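You operate a simulated robot arm through the tools that you are given. There is no shell and no other tool. Be economical: measure what you need, move in short steps, check, and stop when the job is done.

You are at the controls of a simulated robot arm. One attempt, no reset.

TASK
Put things in order on the wooden top. At the end: the black stopper is in the black tray; the teal pot stands where the black stopper stood; the white cleaner tablet stands where the teal pot stood; the green napkin roll stands where the white cleaner tablet stood; whatever was shut is shut again. Leave all else as you found it, and nothing knocked over.

The check looks at the end state, three seconds after you hand in, the way a careful person would. Anything else that was tipped, shoved, dropped, spilled or broken makes it a failure. Lids that push on must go on centred and level and be pressed home; caps that screw on are set level and turned clockwise until they are tight. Flat cloth is picked up by pressing the open fingertips on it (5 to 10 N) and closing them slowly along it; thin cloth reads only 2 to 8 mm in the jaws.

THE ROBOT
A 6-joint arm with a two-finger parallel gripper, fixed in place. Base frame: the origin is at the foot of the arm, x ahead of it, y to its left, z up; the work surface is at about z = 0. Lengths are in m, angles in degrees, forces in N, time in s.
With the tool pointing down near the work surface it reaches from about 0.16 to 0.42 m from the base axis. Its first joint turns from -66.0 to 66.0 degrees. Payload 1.57 kg.
The tool frame sits at the grasp point between the pads (the TCP): z along the fingers, y along the line on which they close. The tips reach 0.03 m beyond it. Largest opening 0.08 m; finger width 0.017, thickness 0.012; the body of the gripper, 0.04 by 0.082 m, starts 0.08 m behind the TCP.
Orientation is told as [roll, pitch, yaw] about the base's x, y, z axes, in that order, counted from this pose: with the fingers straight down and closing along the base's y, the tool's x points along the base's -x, its y along +y and its z along -z.

THE INTERFACE
- The arm moves only by the tool step_arm. Its argument "rows" is one flat list of numbers, 7 for each row, row after row: the opening, from 0 (shut) to 1 (fully open), then the shift along the tool's x, y, z in m, then the turn, a rotation vector about the tool's x, y, z in degrees. In form: [fingers, dx, dy, dz, wx, wy, wz, fingers, dx, dy, dz, wx, wy, wz, ...]. A call has 1 to 8 rows; each row shifts and turns the commanded pose from where the row before left it, along the tool's axes as they then stand. Each row takes 0.2 s and may step no farther than 0.05 m and 8.6 degrees from the row before; otherwise, or with a gripper value out of range, the whole call is refused. Where a pose cannot be reached the arm comes as near as it can. A force on the tool above 40 N (or 10 N above the force at the start of the call, whichever is more), or a blocked arm, ends the call early, and 0.2 s more pass. Each finger travels about 0.153 m/s and halts on what it meets, pressing with about 41 N; the grip force reading is that of the motor and also rises with nothing between the fingers. The clock runs only during rows and for 0.2 s after the last one: add rows that do not move to give the fingers time. It gives the time, the measured TCP pose, the force on the tool (base axes), the opening and the grip force at its end, in the units of the frame above (readings bear some noise), and new pictures: "pictures" is both (left out), scene, wrist or none.
- Cameras (640 x 400 px; columns grow to the right, rows downward): "scene" is fixed at [0.0541, -0.3292, 0.428]; the picture's right is [0.79, -0.61, 0.00], its down [-0.33, -0.44, -0.84] and it looks along [0.51, 0.66, -0.55] (base axes); focal length 234 px, centre (320, 200). "wrist" rides on the gripper at [0.072, -0.007, -0.122] in the tool frame; the picture's right is [0.09, 1.00, 0.00], its down [-0.84, 0.08, -0.54] and it looks along [-0.54, 0.05, 0.84] (tool axes); focal length 238 px, centre (320, 200). There is no depth. A picture from a camera that has moved, and an enlarged one, comes with that camera's place and axes in the base frame and with its lens.
- inspect(camera, box): a new picture of the part [left, top, right, bottom] of that camera's present view, enlarged. No time passes.
- job_done(): hands the job in; it is judged then, once.

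Work in short steps. Places have to be worked out from the pictures, the camera data and where the tool is seen: move nearer, look again, correct. Check each grasp and each placing, and mend what went wrong. You have 120 turns and 170 pictures in all, those below and enlarged ones among them. Open the gripper and draw the arm clear of the work before you hand the job in, unless the task says otherwise; then end with one line.

The tools are called as a command line: name --argument value ..., lists and objects as JSON in quotes. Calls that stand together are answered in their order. step_arm: Moves the arm, as the interface text tells. Its arguments: {"type":"object","properties":{"rows":{"type":"array","items":{"type":"number"}},"pictures":{"type":"string","enum":["both","scene","wrist","none"]}},"required":["rows"]} The other tools are called the same way: inspect (camera, box) takes an enlarged picture of a part of a camera's view; job_done () hands the job in.

At the start:

```text
time: 0.0
eef_pos: [0.2255, -0.0348, 0.2947]
orientation: [0.0, -0.1, 0.1]
force: [-0.7, 0.0, 0.2]
gripper_width: 0.0798
grasp_force: 0.1
```

scene: 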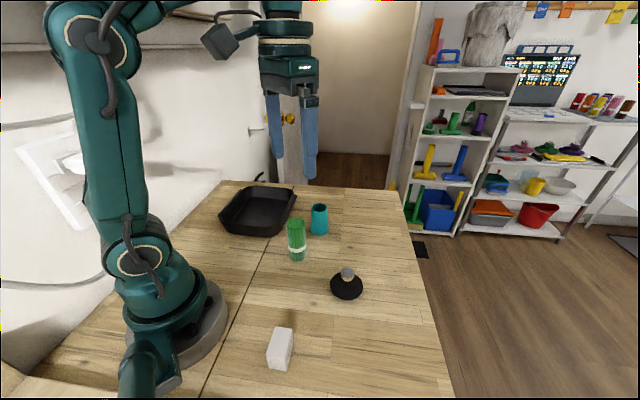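
wrist: 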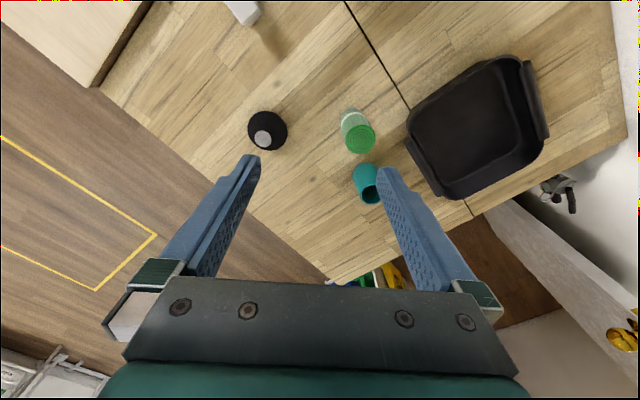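

I'll start by enlarging both views to find the objects accurately.

inspect --camera "scene" --box '[200, 160, 440, 310]'

inspect --camera "scene" --box '[220, 280, 412, 400]'

inspect --camera "wrist" --box '[200, 0, 584, 240]'

```text
2.67 times, centred on (320, 235) of scene
camera zoom: at [0.0541, -0.3292, 0.428], right [0.79, -0.61, 0.0], down [-0.33, -0.44, -0.84], along [0.51, 0.66, -0.55], focal length 625 px, centre (320, 107)
```

zoom: 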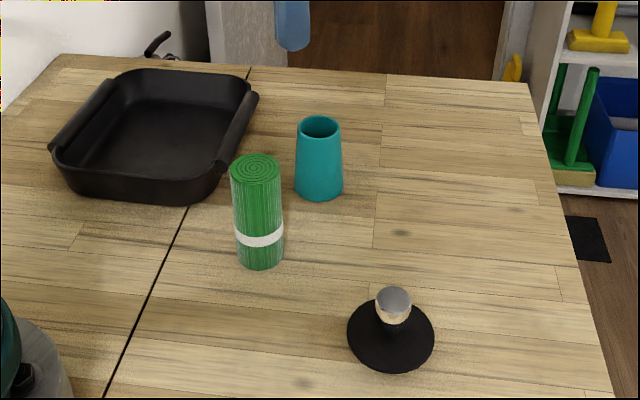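

```text
3.33 times, centred on (316, 340) of scene
camera zoom: at [0.0541, -0.3292, 0.428], right [0.79, -0.61, 0.0], down [-0.33, -0.44, -0.84], along [0.51, 0.66, -0.55], focal length 782 px, centre (333, -267)
```

zoom: 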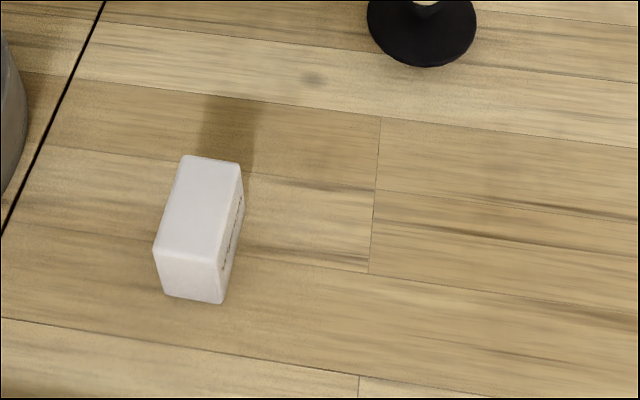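

```text
1.67 times, centred on (392, 120) of wrist
camera zoom: at [0.1545, -0.0416, 0.4197], right [-0.09, 1.0, 0.0], down [0.84, 0.08, 0.54], along [0.54, 0.05, -0.84], focal length 397 px, centre (200, 333)
```

zoom: 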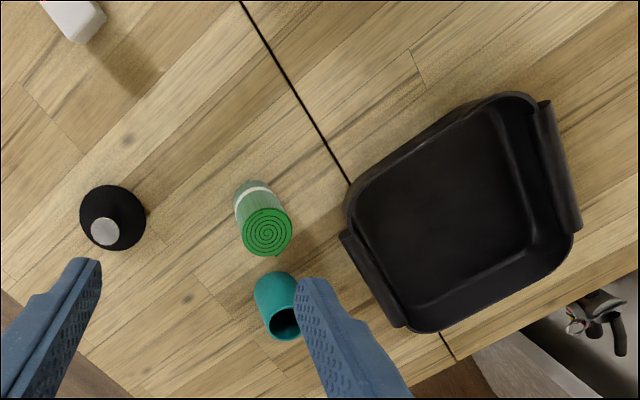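

Nothing appears shut. My estimates: stopper at about (0.289,-0.118), pot (0.358,0.063), roll (0.256,0.020), tablet (0.118,-0.149) and tray (0.25,0.245). I'll move above the stopper and look again.

step_arm --rows '[1, -0.0159, -0.0208, 0.03, 0, 0, 0, 1, -0.0159, -0.0208, 0.03, 0, 0, 0, 1, -0.0159, -0.0208, 0.03, 0, 0, 0, 1, -0.0159, -0.0208, 0.03, 0, 0, 0, 1, 0, 0, 0, 0, 0, 0]' --pictures "both"

```text
time: 1.2
eef_pos: [0.29, -0.1187, 0.1746]
orientation: [0.0, 0.0, -0.1]
force: [0.6, -0.1, 0.1]
gripper_width: 0.0801
grasp_force: 0.0
camera wrist: at [0.2191, -0.125, 0.2993], right [-0.09, 1.0, 0.0], down [0.84, 0.08, 0.54], along [0.54, 0.05, -0.84], focal length 238 px, centre (320, 200)
```

scene: 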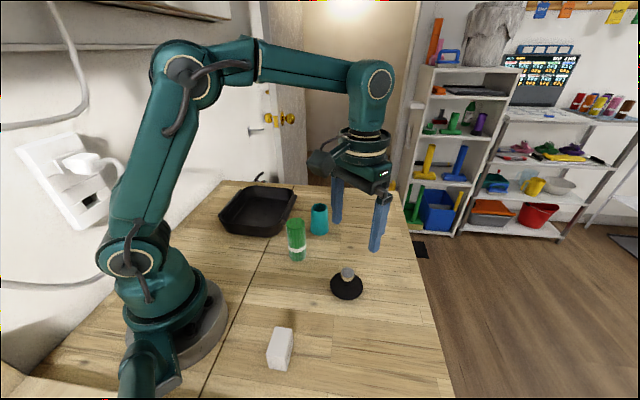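
wrist: 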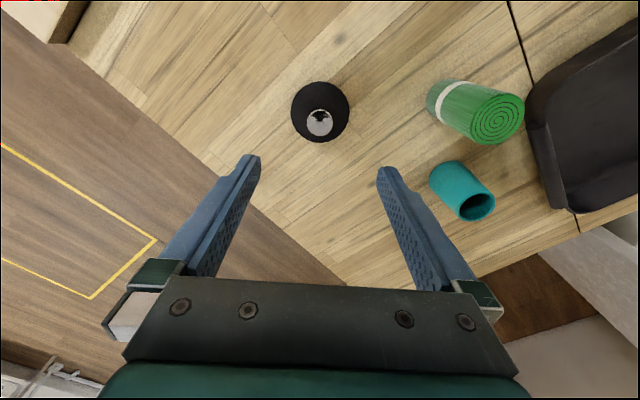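

The wrist view puts the stopper at about (0.285,-0.119). I'll descend to roughly knob height and check before closing.

step_arm --rows '[0.8, 0.004, 0, 0.035, 0, 0, 0, 0.8, 0, 0, 0.035, 0, 0, 0, 0.8, 0, 0, 0.03, 0, 0, 0, 0.8, 0, 0, 0, 0, 0, 0]' --pictures "both"

inspect --camera "scene" --box '[290, 210, 418, 310]'

```text
time: 2.2
eef_pos: [0.2866, -0.1177, 0.0754]
orientation: [0.0, 0.0, 0.0]
force: [-0.3, 0.4, 0.1]
gripper_width: 0.0636
grasp_force: 0.0
camera wrist: at [0.2148, -0.1249, 0.1997], right [-0.09, 1.0, 0.0], down [0.84, 0.08, 0.54], along [0.54, 0.05, -0.84], focal length 238 px, centre (320, 200)
```

scene: 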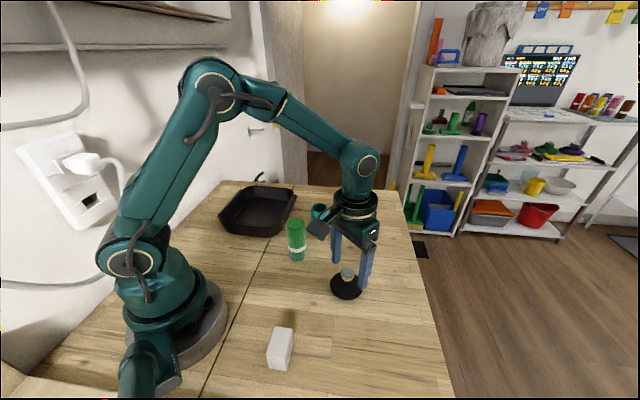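
wrist: 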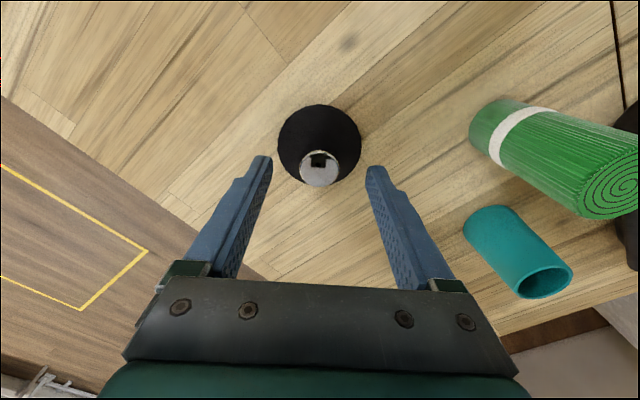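

```text
4.00 times, centred on (354, 260) of scene
camera zoom: at [0.0541, -0.3292, 0.428], right [0.79, -0.61, 0.0], down [-0.33, -0.44, -0.84], along [0.51, 0.66, -0.55], focal length 938 px, centre (184, -40)
```

zoom: 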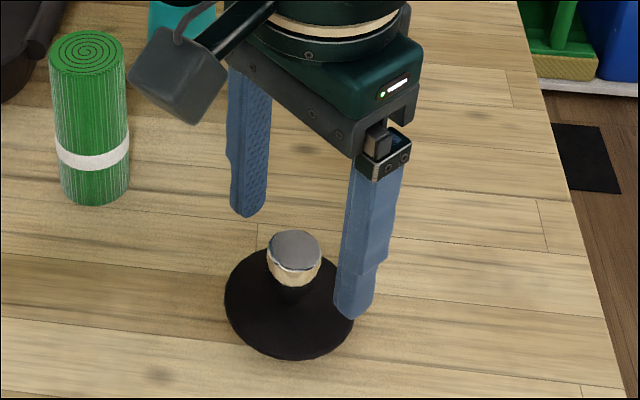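

The knob is centred between the fingers. I'll descend 18 mm, watching for contact, then close.

step_arm --rows '[0.8, 0, 0, 0.012, 0, 0, 0, 0.8, 0, 0, 0.006, 0, 0, 0, 0.3, 0, 0, 0, 0, 0, 0, 0.1, 0, 0, 0, 0, 0, 0, 0.1, 0, 0, 0, 0, 0, 0]' --pictures "both"

inspect --camera "scene" --box '[290, 220, 418, 320]'

```text
time: 3.4
eef_pos: [0.2861, -0.1174, 0.058]
orientation: [0.0, 0.0, 0.1]
force: [0.2, -0.8, -0.2]
gripper_width: 0.0256
grasp_force: 36.7
camera wrist: at [0.2145, -0.1245, 0.1819], right [-0.09, 1.0, 0.0], down [0.84, 0.08, 0.54], along [0.54, 0.05, -0.84], focal length 238 px, centre (320, 200)
```

scene: 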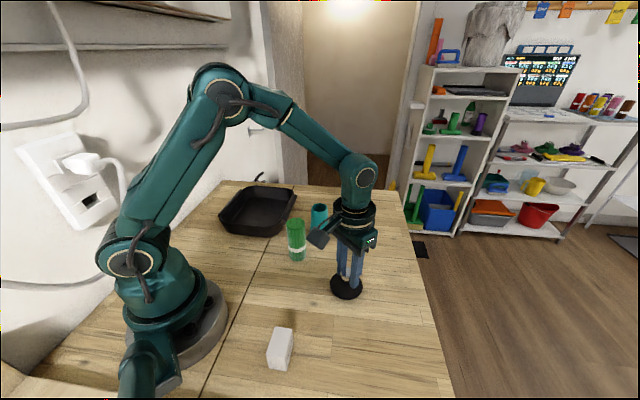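
wrist: 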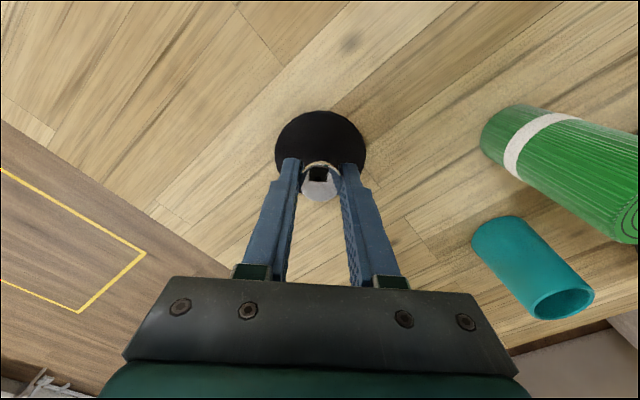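

```text
4.00 times, centred on (354, 270) of scene
camera zoom: at [0.0541, -0.3292, 0.428], right [0.79, -0.61, 0.0], down [-0.33, -0.44, -0.84], along [0.51, 0.66, -0.55], focal length 938 px, centre (184, -80)
```

zoom: 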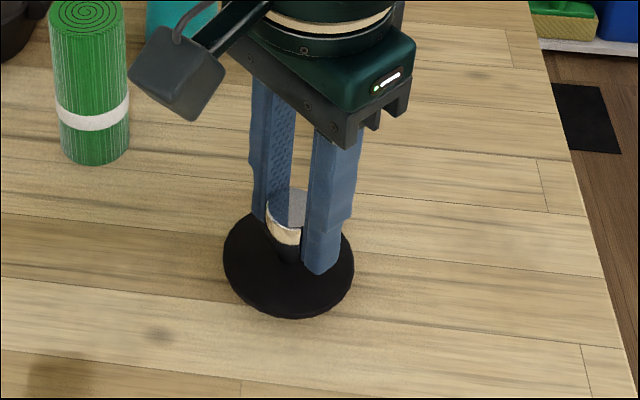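

The knob is gripped at 25.6 mm. I'll lift it straight up and check that it's held.

step_arm --rows '[0.1, 0, 0, -0.02, 0, 0, 0, 0.1, 0, 0, -0.045, 0, 0, 0, 0.1, 0, 0, -0.045, 0, 0, 0, 0.1, 0, 0, -0.045, 0, 0, 0, 0.1, 0, 0, 0, 0, 0, 0]' --pictures "none"

step_arm --rows '[0.1, 0.004, 0.03, 0, 0, 0, 0, 0.1, 0.004, 0.048, 0, 0, 0, 0, 0.1, 0.004, 0.048, 0, 0, 0, 0, 0.1, 0.004, 0.048, 0, 0, 0, 0, 0.1, 0.004, 0.048, 0, 0, 0, 0, 0.1, 0.004, 0.048, 0, 0, 0, 0, 0.1, 0.004, 0.048, 0, 0, 0, 0, 0.1, 0.004, 0.035, 0, 0, 0, 0]' --pictures "both"

```text
time: 4.6
eef_pos: [0.2861, -0.1185, 0.2119]
orientation: [-0.1, 0.0, -0.1]
force: [0.2, -0.6, -0.1]
gripper_width: 0.0254
grasp_force: 37.2
```

```text
time: 6.4
eef_pos: [0.2538, 0.2357, 0.2128]
orientation: [-0.1, 0.1, 0.0]
force: [-0.9, 0.2, -0.6]
gripper_width: 0.0255
grasp_force: 36.9
camera wrist: at [0.1814, 0.2289, 0.336], right [-0.09, 1.0, 0.0], down [0.84, 0.08, 0.54], along [0.54, 0.05, -0.84], focal length 238 px, centre (320, 200)
```

scene: 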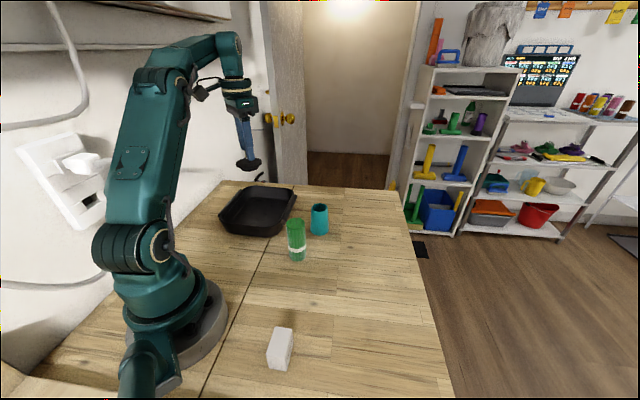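
wrist: 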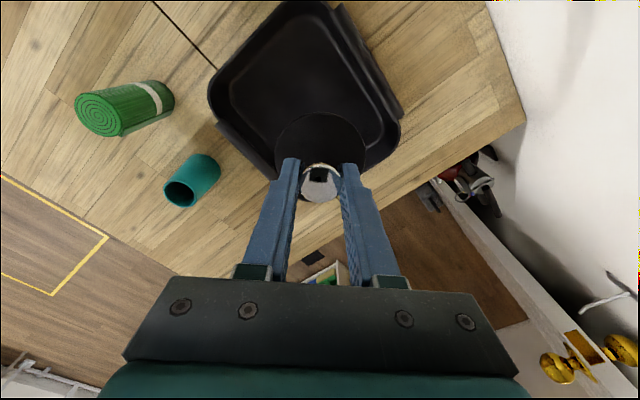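

The stopper is held. I'll enlarge the tray view to find its floor centre.

inspect --camera "wrist" --box '[190, 0, 430, 190]'

inspect --camera "scene" --box '[205, 120, 333, 245]'

```text
2.11 times, centred on (310, 95) of wrist
camera zoom: at [0.1814, 0.2289, 0.336], right [-0.09, 1.0, 0.0], down [0.84, 0.08, 0.54], along [0.54, 0.05, -0.84], focal length 502 px, centre (341, 421)
```

zoom: 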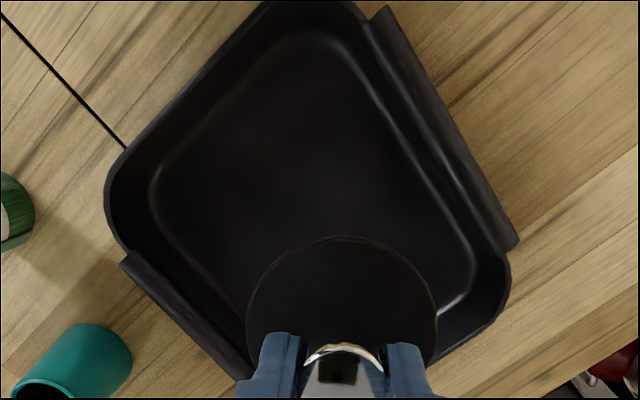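

```text
3.20 times, centred on (269, 182) of scene
camera zoom: at [0.0541, -0.3293, 0.428], right [0.79, -0.61, 0.0], down [-0.33, -0.44, -0.84], along [0.51, 0.66, -0.55], focal length 750 px, centre (483, 256)
```

zoom: 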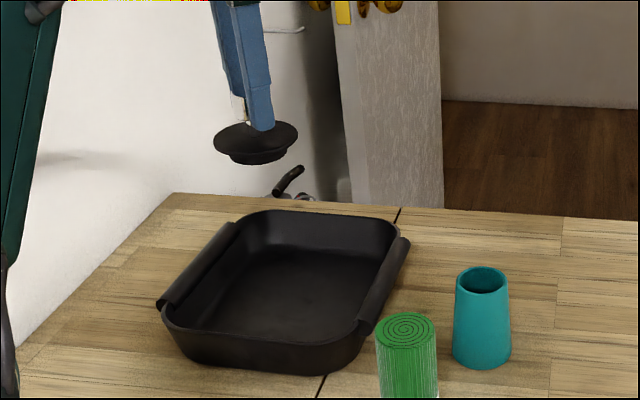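

The tray floor centre is near (0.255,0.222). I'll shift there and descend to just above the floor.

step_arm --rows '[0.1, -0.001, -0.014, 0, 0, 0, 0, 0.1, 0, 0, 0.045, 0, 0, 0, 0.1, 0, 0, 0.045, 0, 0, 0, 0.1, 0, 0, 0.04, 0, 0, 0, 0.1, 0, 0, 0.006, 0, 0, 0, 0.1, 0, 0, 0, 0, 0, 0]' --pictures "both"

```text
time: 7.8
eef_pos: [0.2566, 0.2198, 0.0776]
orientation: [0.1, -0.1, 0.0]
force: [-0.1, -0.5, -1.1]
gripper_width: 0.0255
grasp_force: 36.7
camera wrist: at [0.1837, 0.2136, 0.2005], right [-0.09, 1.0, 0.0], down [0.84, 0.08, 0.54], along [0.54, 0.05, -0.84], focal length 238 px, centre (320, 200)
```

scene: 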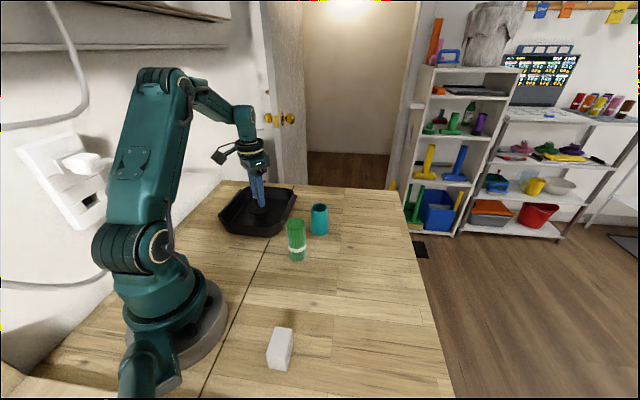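
wrist: 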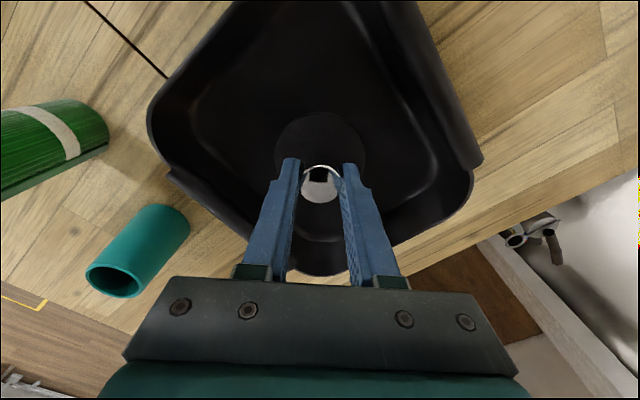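

The stopper is centred inside the tray and about 15 mm above the floor. I'll lower it in small steps.

step_arm --rows '[0.1, 0, 0, 0.006, 0, 0, 0, 0.1, 0, 0, 0.004, 0, 0, 0, 0.1, 0, 0, 0.002, 0, 0, 0, 0.1, 0, 0, 0.0, 0, 0, 0]' --pictures "none"

```text
time: 8.8
eef_pos: [0.2566, 0.2209, 0.0646]
orientation: [0.0, 0.0, 0.0]
force: [0.1, -0.3, -0.4]
gripper_width: 0.0253
grasp_force: 37.2
```

No contact yet at 0.0646, so I'll continue down in 1 mm steps.

step_arm --rows '[0.1, 0, 0, 0.001, 0, 0, 0, 0.1, 0, 0, 0.001, 0, 0, 0, 0.1, 0, 0, 0.001, 0, 0, 0]' --pictures "none"

```text
time: 9.6
eef_pos: [0.2553, 0.2197, 0.063]
orientation: [0.0, -0.1, 0.0]
force: [-4.5, -3.7, 20.0]
gripper_width: 0.0254
grasp_force: 36.7
```

It has touched the tray floor (20 N). I'll release, rise clear and look.

step_arm --rows '[0.1, 0, 0, -0.001, 0, 0, 0, 0.45, 0, 0, 0, 0, 0, 0, 0.7, 0, 0, 0, 0, 0, 0, 0.7, 0, 0, -0.03, 0, 0, 0, 0.7, 0, 0, -0.04, 0, 0, 0, 0.7, 0, 0, -0.045, 0, 0, 0, 0.7, 0, 0, 0, 0, 0, 0]' --pictures "wrist"

inspect --camera "scene" --box '[205, 140, 333, 265]'

```text
time: 11.2
eef_pos: [0.2553, 0.2216, 0.1779]
orientation: [0.0, 0.0, 0.1]
force: [0.1, 0.3, 0.3]
gripper_width: 0.056
grasp_force: 0.0
camera wrist: at [0.1833, 0.2146, 0.3019], right [-0.09, 1.0, 0.0], down [0.84, 0.08, 0.54], along [0.54, 0.05, -0.84], focal length 238 px, centre (320, 200)
```

wrist: 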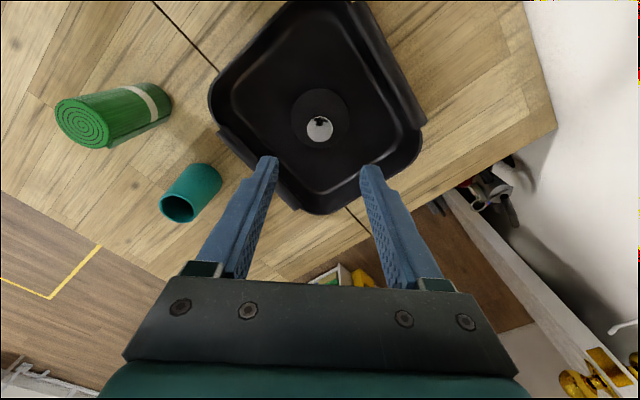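

```text
3.20 times, centred on (269, 202) of scene
camera zoom: at [0.0541, -0.3292, 0.428], right [0.79, -0.61, 0.0], down [-0.33, -0.44, -0.84], along [0.51, 0.66, -0.55], focal length 750 px, centre (483, 192)
```

zoom: 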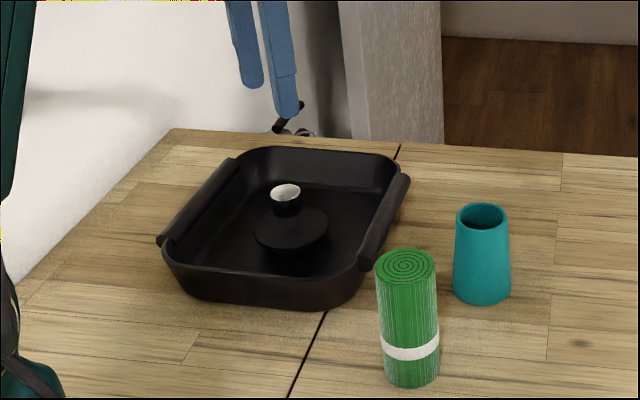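

The stopper stands upright in the tray. Next I'll move above the pot at about (0.358,0.063) and look into it.

step_arm --rows '[1, -0.02, -0.0317, 0, 0, 0, 0, 1, -0.02, -0.0317, 0, 0, 0, 0, 1, -0.02, -0.0317, 0, 0, 0, 0, 1, -0.02, -0.0317, 0, 0, 0, 0, 1, -0.023, -0.0317, 0, 0, 0, 0, 1, 0, 0, 0, 0, 0, 0]' --pictures "wrist"

inspect --camera "wrist" --box '[220, 40, 420, 190]'

```text
time: 12.6
eef_pos: [0.3597, 0.062, 0.177]
orientation: [0.0, 0.0, -0.1]
force: [0.0, -0.8, 0.6]
gripper_width: 0.0801
grasp_force: 0.0
camera wrist: at [0.2861, 0.0556, 0.3009], right [-0.09, 1.0, 0.0], down [0.84, 0.08, 0.54], along [0.54, 0.05, -0.84], focal length 238 px, centre (320, 200)
```

wrist: 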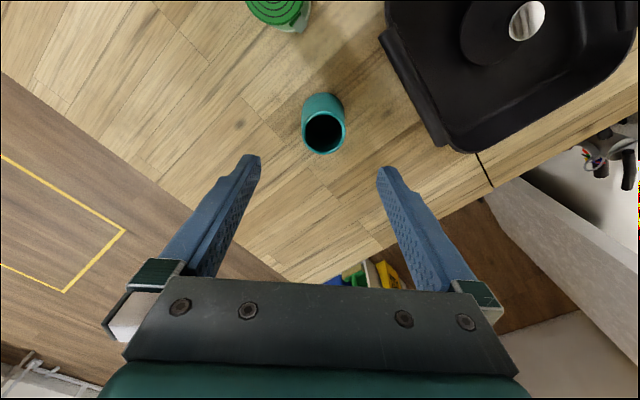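

```text
2.67 times, centred on (320, 115) of wrist
camera zoom: at [0.2861, 0.0556, 0.3009], right [-0.09, 1.0, 0.0], down [0.84, 0.08, 0.54], along [0.54, 0.05, -0.84], focal length 636 px, centre (320, 427)
```

zoom: 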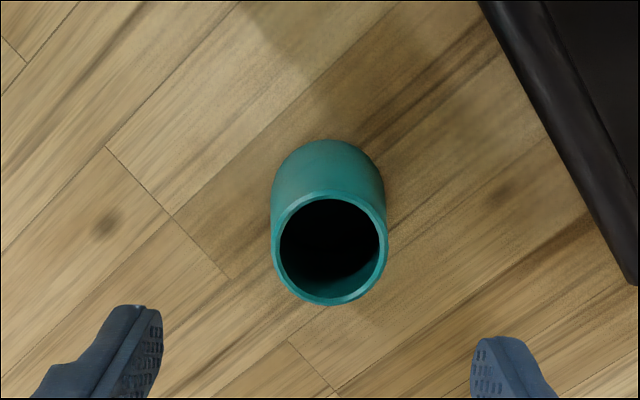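

The pot is empty, with its centre near (0.355,0.065). I'll centre on it and descend to grip low, with fingers fully open.

step_arm --rows '[1, 0.0047, 0.003, 0, 0, 0, 0, 1, 0, 0, 0.03, 0, 0, 0, 1, 0, 0, 0.03, 0, 0, 0, 1, 0, 0, 0.03, 0, 0, 0, 1, 0, 0, 0, 0, 0, 0]' --pictures "both"

inspect --camera "scene" --box '[260, 150, 388, 275]'

```text
time: 13.8
eef_pos: [0.3534, 0.0656, 0.0876]
orientation: [0.0, 0.0, 0.0]
force: [-0.1, -0.1, 0.4]
gripper_width: 0.0801
grasp_force: 0.1
camera wrist: at [0.2816, 0.0584, 0.2114], right [-0.09, 1.0, 0.0], down [0.84, 0.08, 0.54], along [0.54, 0.05, -0.84], focal length 238 px, centre (320, 200)
```

scene: 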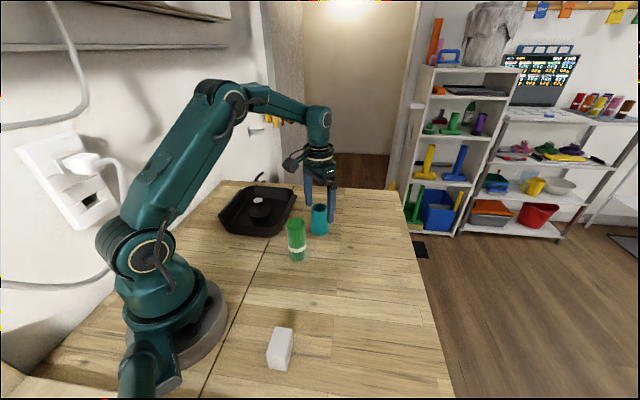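
wrist: 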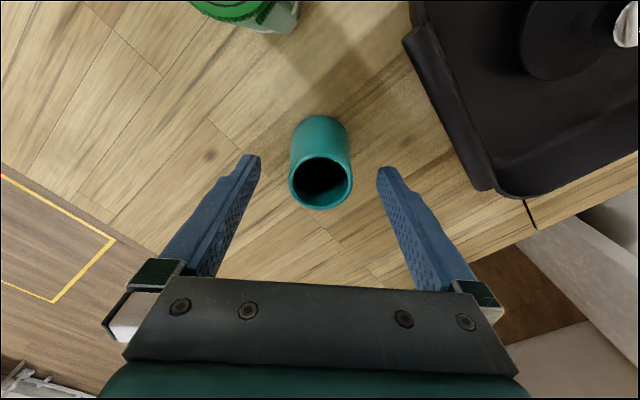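

```text
3.20 times, centred on (324, 212) of scene
camera zoom: at [0.0541, -0.3292, 0.428], right [0.79, -0.61, 0.0], down [-0.33, -0.44, -0.84], along [0.51, 0.66, -0.55], focal length 750 px, centre (307, 160)
```

zoom: 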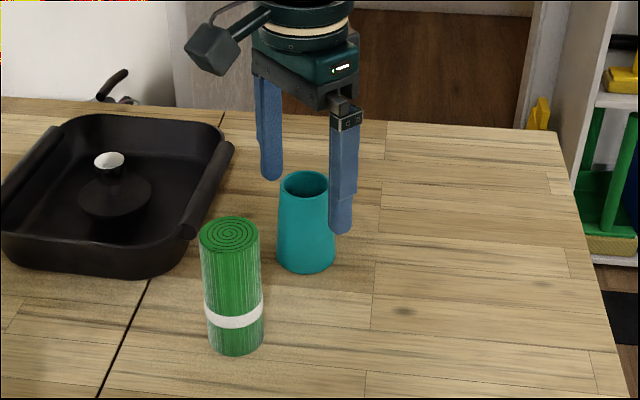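

The pot is centred between the fingers at (0.354,0.066). I'll go down to 0.04 and close.

step_arm --rows '[1, 0, 0, 0.025, 0, 0, 0, 1, 0, 0, 0.022, 0, 0, 0, 1, 0, 0, 0, 0, 0, 0, 0.8, 0, 0, 0, 0, 0, 0, 0.6, 0, 0, 0, 0, 0, 0, 0.5, 0, 0, 0, 0, 0, 0, 0.5, 0, 0, 0, 0, 0, 0]' --pictures "wrist"

inspect --camera "scene" --box '[260, 150, 388, 275]'

```text
time: 15.4
eef_pos: [0.3545, 0.0657, 0.0412]
orientation: [0.0, 0.0, -0.1]
force: [0.8, 0.3, 0.4]
gripper_width: 0.0495
grasp_force: 40.5
camera wrist: at [0.2814, 0.0583, 0.1649], right [-0.09, 1.0, 0.0], down [0.84, 0.08, 0.54], along [0.54, 0.05, -0.84], focal length 238 px, centre (320, 200)
```

wrist: 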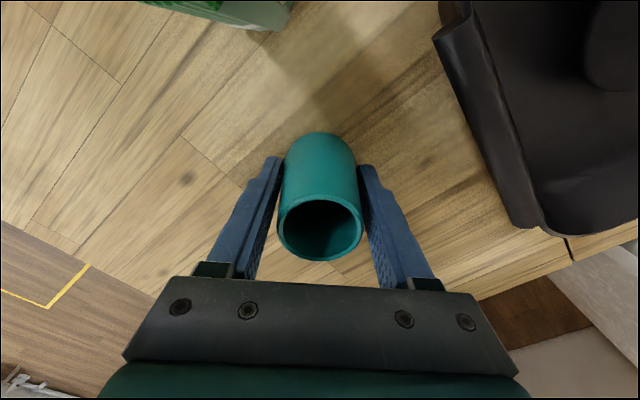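

```text
3.20 times, centred on (324, 212) of scene
camera zoom: at [0.0541, -0.3292, 0.428], right [0.79, -0.61, 0.0], down [-0.33, -0.44, -0.84], along [0.51, 0.66, -0.55], focal length 750 px, centre (307, 160)
```

zoom: 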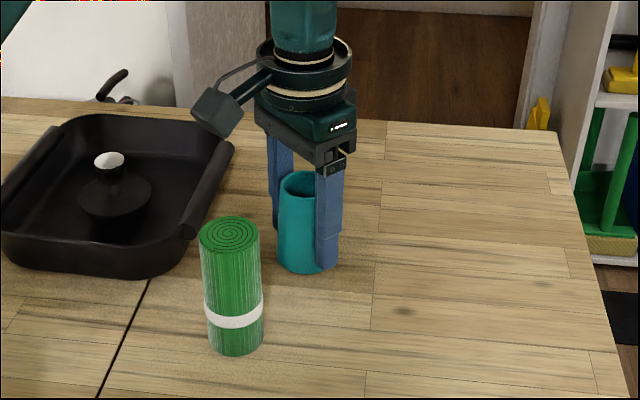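

The pot is gripped at 49.5 mm; its spot is TCP (0.3545,0.0657). I'll lift it and carry it to above the stopper's old spot (0.286,-0.118).

step_arm --rows '[0.5, 0, 0, -0.015, 0, 0, 0, 0.5, 0, 0, -0.035, 0, 0, 0, 0.5, 0, 0, -0.04, 0, 0, 0, 0.5, 0, 0, -0.01, 0, 0, 0]' --pictures "scene"

step_arm --rows '[0.5, 0.0136, -0.0367, 0, 0, 0, 0, 0.5, 0.0136, -0.0367, 0, 0, 0, 0, 0.5, 0.0136, -0.0367, 0, 0, 0, 0, 0.5, 0.0136, -0.0367, 0, 0, 0, 0, 0.5, 0.0138, -0.0367, 0, 0, 0, 0, 0.5, 0, 0, 0, 0, 0, 0]' --pictures "both"

```text
time: 16.4
eef_pos: [0.354, 0.066, 0.1421]
orientation: [0.0, 0.0, 0.0]
force: [0.3, 0.3, -0.4]
gripper_width: 0.049
grasp_force: 41.8
```

scene: 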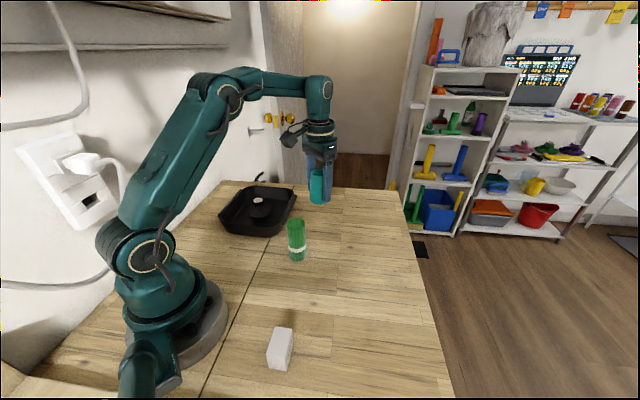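

```text
time: 17.8
eef_pos: [0.2853, -0.1188, 0.1407]
orientation: [0.0, -0.1, 0.0]
force: [0.1, 0.6, -0.2]
gripper_width: 0.0491
grasp_force: 40.4
camera wrist: at [0.2136, -0.1245, 0.2643], right [-0.09, 1.0, 0.0], down [0.84, 0.08, 0.54], along [0.54, 0.05, -0.84], focal length 238 px, centre (320, 200)
```

scene: 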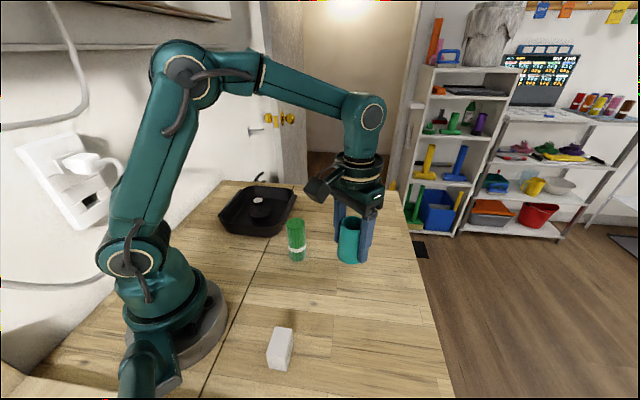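
wrist: 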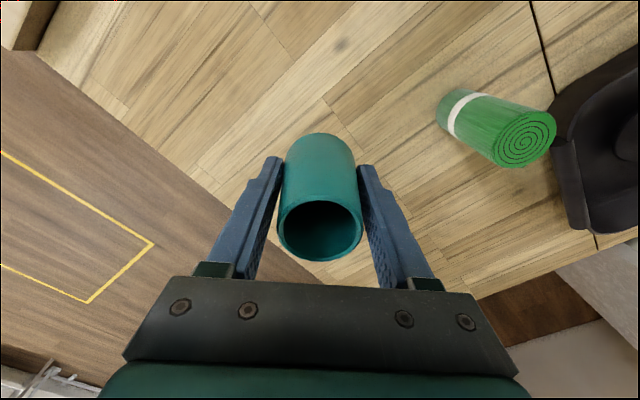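

The pot is level above the target. I'll lower it to just above the surface.

step_arm --rows '[0.5, -0.001, 0.0005, 0.04, 0, 0, 0, 0.5, 0, 0, 0.035, 0, 0, 0, 0.5, 0, 0, 0.018, 0, 0, 0, 0.5, 0, 0, 0.003, 0, 0, 0, 0.5, 0, 0, 0.001, 0, 0, 0, 0.5, 0, 0, 0, 0, 0, 0]' --pictures "none"

```text
time: 19.2
eef_pos: [0.2864, -0.1166, 0.0436]
orientation: [0.1, -0.1, 0.1]
force: [-0.7, -0.1, 0.2]
gripper_width: 0.0487
grasp_force: 41.0
```

No contact yet, so I'll creep down the last 2–3 mm.

step_arm --rows '[0.5, 0, 0, 0.001, 0, 0, 0, 0.5, 0, 0, 0.001, 0, 0, 0, 0.5, 0, 0, 0.0005, 0, 0, 0]' --pictures "none"

```text
time: 20.0
eef_pos: [0.2865, -0.1174, 0.0417]
orientation: [0.0, 0.0, -0.1]
force: [-0.4, -0.2, 0.3]
gripper_width: 0.0492
grasp_force: 41.4
```

step_arm --rows '[0.5, 0, 0, 0.0005, 0, 0, 0, 0.5, 0, 0, 0.0005, 0, 0, 0, 0.5, 0, 0, 0.0, 0, 0, 0]' --pictures "none"

```text
time: 20.8
eef_pos: [0.2863, -0.1172, 0.0412]
orientation: [0.0, 0.1, 0.0]
force: [-5.8, 1.1, 25.0]
gripper_width: 0.049
grasp_force: 41.2
```

The pot is in contact (25 N). I'll open gently, rise and check.

step_arm --rows '[0.5, 0, 0, -0.0005, 0, 0, 0, 0.75, 0, 0, 0, 0, 0, 0, 1, 0, 0, 0, 0, 0, 0, 1, 0, 0, 0, 0, 0, 0, 1, 0, 0, -0.04, 0, 0, 0, 1, 0, 0, -0.045, 0, 0, 0, 1, 0, 0, -0.04, 0, 0, 0, 1, 0, 0, 0, 0, 0, 0]' --pictures "both"

```text
time: 22.6
eef_pos: [0.2851, -0.116, 0.1654]
orientation: [-0.1, 0.0, 0.0]
force: [0.4, 1.1, 0.2]
gripper_width: 0.0799
grasp_force: 0.0
camera wrist: at [0.2134, -0.1238, 0.2898], right [-0.09, 1.0, 0.0], down [0.84, 0.08, 0.54], along [0.54, 0.05, -0.84], focal length 238 px, centre (320, 200)
```

scene: 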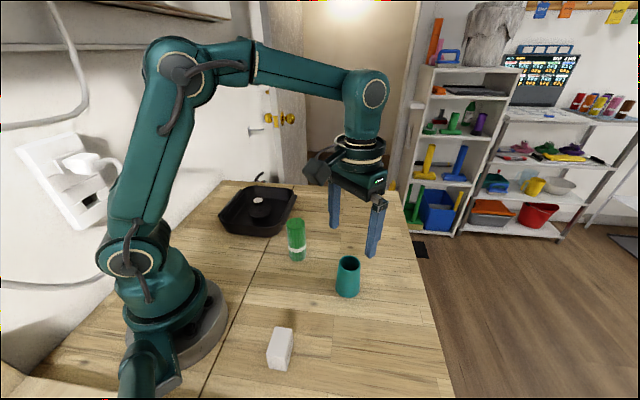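
wrist: 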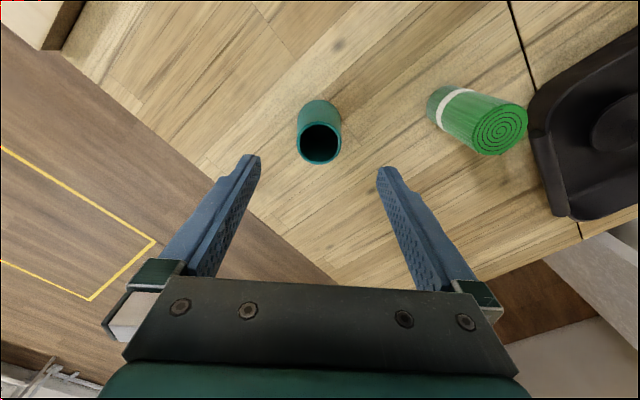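

The pot stands well. Next I'll move above the tablet at about (0.12,-0.148), then turn the tool in place.

step_arm --rows '[1, 0.041, -0.008, 0, 0, 0, 0, 1, 0.041, -0.008, 0, 0, 0, 0, 1, 0.041, -0.008, 0, 0, 0, 0, 1, 0.041, -0.008, 0, 0, 0, 0, 1, 0, 0, 0, 0, 0, 0]' --pictures "none"

step_arm --rows '[1, 0, 0, 0, 0, 0, 7.5, 1, 0, 0, 0, 0, 0, 7.5, 1, 0, 0, 0, 0, 0, 7.5, 1, 0, 0, 0, 0, 0, 7.5, 1, 0, 0, 0, 0, 0, 7.5, 1, 0, 0, 0, 0, 0, 7.5, 1, 0, 0, 0, 0, 0, 0]' --pictures "both"

```text
time: 23.8
eef_pos: [0.122, -0.1493, 0.1651]
orientation: [0.0, 0.0, 0.0]
force: [-0.1, 0.2, 0.2]
gripper_width: 0.0801
grasp_force: 0.1
```

```text
time: 25.4
eef_pos: [0.1222, -0.1501, 0.1652]
orientation: [0.0, 0.0, -45.1]
force: [-0.4, 0.5, 0.1]
gripper_width: 0.0799
grasp_force: 0.1
camera wrist: at [0.0665, -0.1032, 0.2897], right [0.64, 0.77, 0.0], down [0.65, -0.54, 0.54], along [0.42, -0.35, -0.84], focal length 238 px, centre (320, 200)
```

scene: 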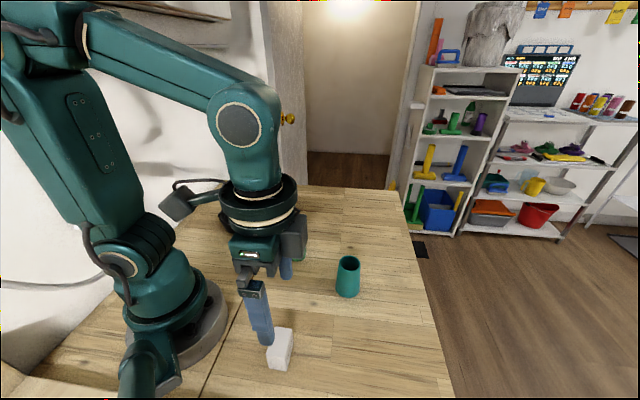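
wrist: 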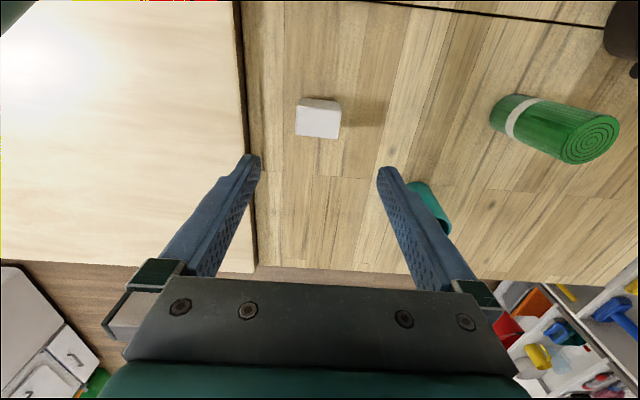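

There's a light panel with a dark edge near the tablet, so I'll inspect it before descending.

inspect --camera "wrist" --box '[200, 60, 440, 210]'

inspect --camera "scene" --box '[0, 240, 400, 400]'

```text
2.67 times, centred on (320, 135) of wrist
camera zoom: at [0.0665, -0.1032, 0.2897], right [0.64, 0.77, 0.0], down [0.65, -0.54, 0.54], along [0.42, -0.35, -0.84], focal length 636 px, centre (320, 373)
```

zoom: 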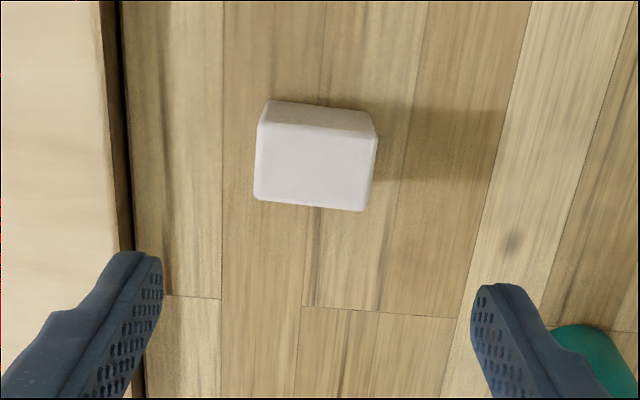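

```text
1.60 times, centred on (200, 320) of scene
camera zoom: at [0.0541, -0.3292, 0.428], right [0.79, -0.61, 0.0], down [-0.33, -0.44, -0.84], along [0.51, 0.66, -0.55], focal length 375 px, centre (512, 8)
```

zoom: 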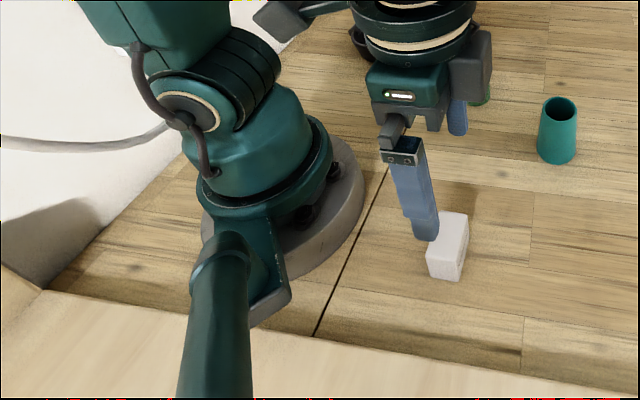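

The ledge is about 3 cm high and roughly 3 cm clear of the left finger. The tablet centre is (0.116,-0.148), so I'll adjust and descend part-way.

step_arm --rows '[1, 0.0057, -0.0028, 0, 0, 0, 1.4, 1, 0, 0, 0.035, 0, 0, 0, 1, 0, 0, 0.035, 0, 0, 0, 1, 0, 0, 0.01, 0, 0, 0, 1, 0, 0, 0, 0, 0, 0]' --pictures "both"

inspect --camera "wrist" --box '[200, 90, 440, 240]'

```text
time: 26.6
eef_pos: [0.1156, -0.1471, 0.0852]
orientation: [0.0, 0.0, -46.4]
force: [-0.6, 0.1, -0.8]
gripper_width: 0.0799
grasp_force: 0.0
camera wrist: at [0.0612, -0.1008, 0.2091], right [0.66, 0.75, 0.0], down [0.63, -0.55, 0.54], along [0.41, -0.36, -0.84], focal length 238 px, centre (320, 200)
```

scene: 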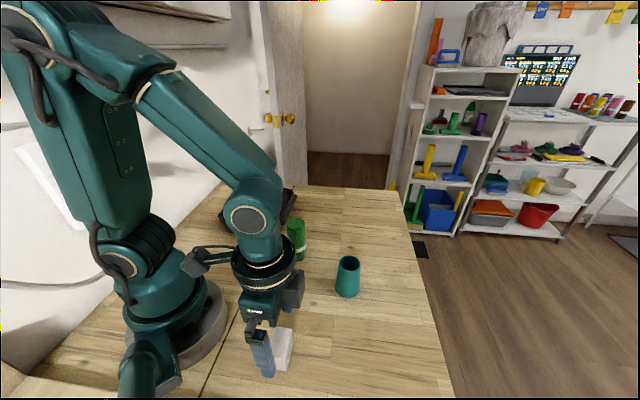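
wrist: 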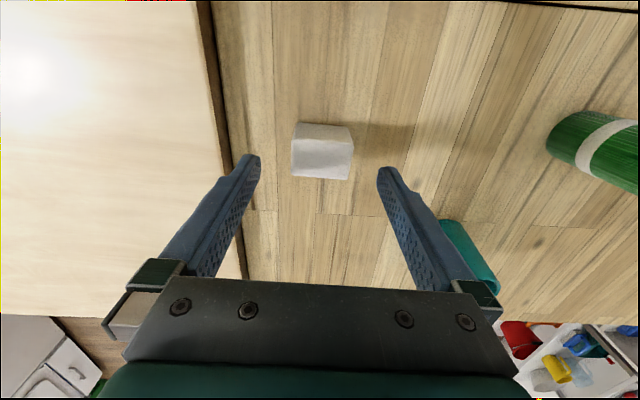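

```text
2.67 times, centred on (320, 165) of wrist
camera zoom: at [0.0612, -0.1008, 0.2091], right [0.66, 0.75, 0.0], down [0.63, -0.55, 0.54], along [0.41, -0.36, -0.84], focal length 636 px, centre (320, 293)
```

zoom: 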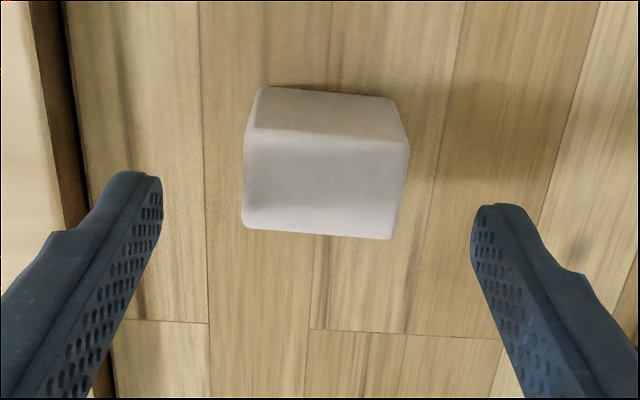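

The tablet is centred and aligned. I'll descend to 0.037 and close.

step_arm --rows '[1, 0, 0, 0.025, 0, 0, 0, 1, 0, 0, 0.02, 0, 0, 0, 1, 0, 0, 0.003, 0, 0, 0, 0.8, 0, 0, 0, 0, 0, 0, 0.6, 0, 0, 0, 0, 0, 0, 0.45, 0, 0, 0, 0, 0, 0, 0.45, 0, 0, 0, 0, 0, 0]' --pictures "both"

```text
time: 28.2
eef_pos: [0.1165, -0.1472, 0.038]
orientation: [0.0, 0.0, -46.4]
force: [-0.3, -0.2, 0.7]
gripper_width: 0.0444
grasp_force: 41.0
camera wrist: at [0.0615, -0.1006, 0.1616], right [0.66, 0.75, 0.0], down [0.63, -0.55, 0.54], along [0.41, -0.36, -0.84], focal length 238 px, centre (320, 200)
```

scene: 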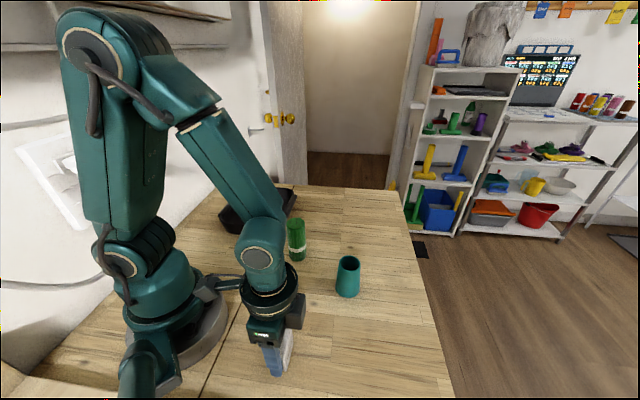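
wrist: 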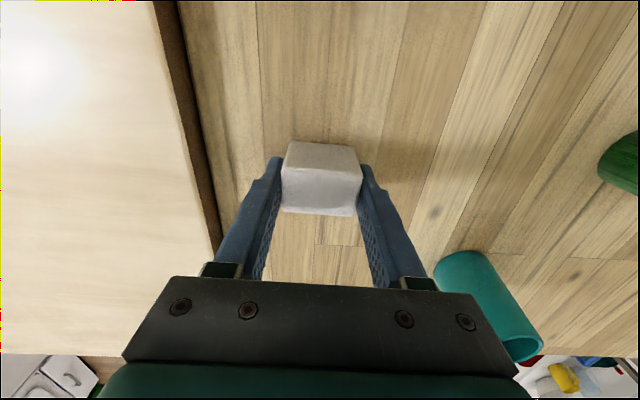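

The tablet is gripped at 44.4 mm; its spot is TCP (0.116,-0.147). I'll lift to z≈0.19 and carry it to the pot's old spot, keeping the yaw.

step_arm --rows '[0.45, 0, 0, -0.02, 0, 0, 0, 0.45, 0, 0, -0.045, 0, 0, 0, 0.45, 0, 0, -0.045, 0, 0, 0, 0.45, 0, 0, -0.042, 0, 0, 0, 0.45, 0, 0, 0, 0, 0, 0]' --pictures "scene"

step_arm --rows '[0.45, -0.00146, 0.04566, 0, 0, 0, 0, 0.45, -0.00146, 0.04566, 0, 0, 0, 0, 0.45, -0.00146, 0.04566, 0, 0, 0, 0, 0.45, -0.00146, 0.04566, 0, 0, 0, 0, 0.45, -0.00146, 0.04566, 0, 0, 0, 0, 0.45, -0.00146, 0.04566, 0, 0, 0, 0, 0.45, -0.00146, 0.04566, 0, 0, 0, 0, 0.45, 0, 0, 0, 0, 0, 0]' --pictures "both"

```text
time: 29.4
eef_pos: [0.1163, -0.1466, 0.191]
orientation: [0.0, 0.0, -46.4]
force: [0.2, -0.1, 0.4]
gripper_width: 0.0442
grasp_force: 41.4
```

scene: 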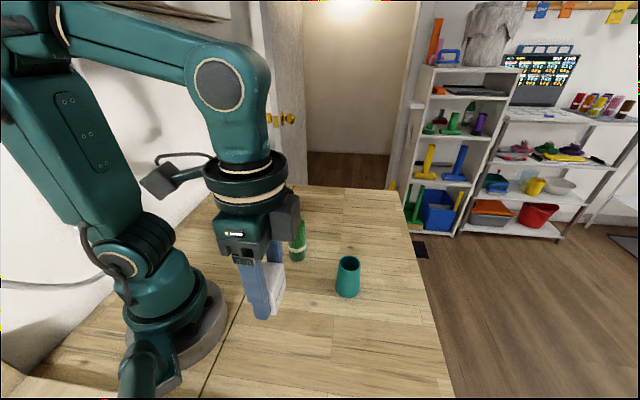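

```text
time: 31.2
eef_pos: [0.3542, 0.0669, 0.1905]
orientation: [-0.2, 0.0, -46.4]
force: [0.6, 0.1, -1.4]
gripper_width: 0.0442
grasp_force: 41.1
camera wrist: at [0.3002, 0.1142, 0.3145], right [0.66, 0.75, 0.0], down [0.63, -0.55, 0.54], along [0.41, -0.36, -0.84], focal length 238 px, centre (320, 200)
```

scene: 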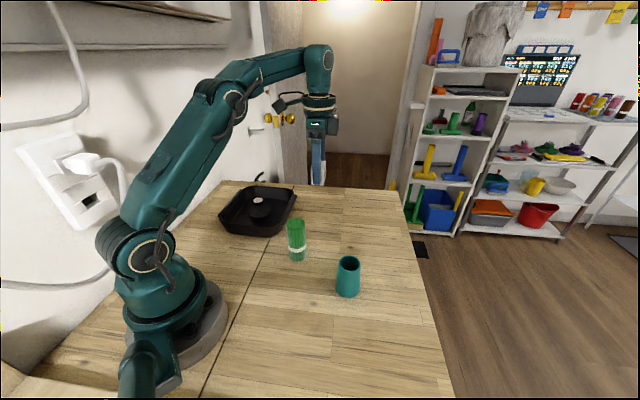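
wrist: 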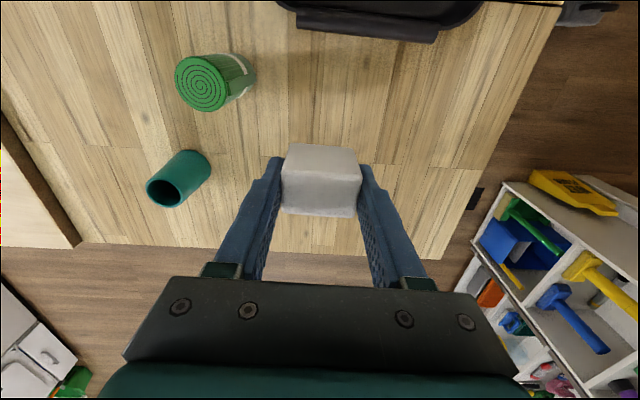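

The tablet is over the pot's old spot. I'll lower it to just above the surface.

step_arm --rows '[0.45, 0, -0.0005, 0.045, 0, 0, 0, 0.45, 0, 0, 0.045, 0, 0, 0, 0.45, 0, 0, 0.035, 0, 0, 0, 0.45, 0, 0, 0.02, 0, 0, 0, 0.45, 0, 0, 0.004, 0, 0, 0, 0.45, 0, 0, 0, 0, 0, 0]' --pictures "none"

step_arm --rows '[0.45, 0, 0, 0.001, 0, 0, 0, 0.45, 0, 0, 0.001, 0, 0, 0]' --pictures "none"

```text
time: 32.6
eef_pos: [0.3545, 0.0642, 0.0401]
orientation: [0.1, 0.0, -46.4]
force: [0.1, 0.1, -0.9]
gripper_width: 0.0443
grasp_force: 40.7
```

```text
time: 33.2
eef_pos: [0.3547, 0.065, 0.038]
orientation: [0.1, 0.0, -46.4]
force: [-0.2, 0.4, -0.2]
gripper_width: 0.0442
grasp_force: 41.3
```

step_arm --rows '[0.45, 0, 0, 0.0007, 0, 0, 0, 0.45, 0, 0, 0.0005, 0, 0, 0]' --pictures "none"

```text
time: 33.8
eef_pos: [0.3553, 0.0659, 0.037]
orientation: [0.0, -0.1, -46.4]
force: [0.7, -0.2, -1.2]
gripper_width: 0.0442
grasp_force: 41.2
```

step_arm --rows '[0.45, 0, 0, 0.0006, 0, 0, 0, 0.45, 0, 0, 0.0006, 0, 0, 0]' --pictures "wrist"

inspect --camera "scene" --box '[260, 150, 388, 275]'

```text
time: 34.4
eef_pos: [0.3543, 0.0664, 0.0372]
orientation: [0.0, 0.0, -46.3]
force: [-5.1, -0.5, 18.3]
gripper_width: 0.044
grasp_force: 41.1
camera wrist: at [0.3001, 0.1129, 0.161], right [0.66, 0.75, 0.0], down [0.63, -0.55, 0.54], along [0.41, -0.36, -0.84], focal length 238 px, centre (320, 200)
```

wrist: 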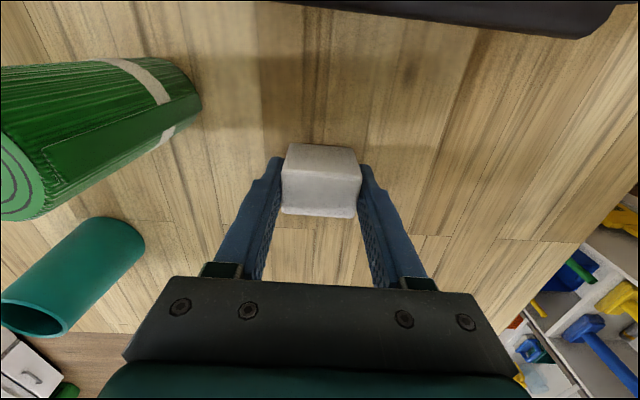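

```text
3.20 times, centred on (324, 212) of scene
camera zoom: at [0.054, -0.3293, 0.428], right [0.79, -0.61, 0.0], down [-0.33, -0.44, -0.84], along [0.51, 0.66, -0.55], focal length 750 px, centre (307, 160)
```

zoom: 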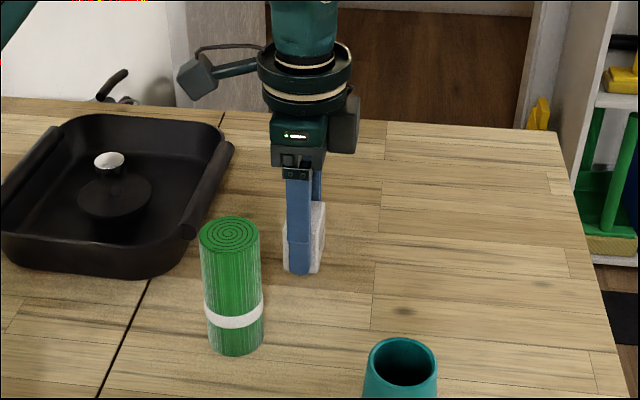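

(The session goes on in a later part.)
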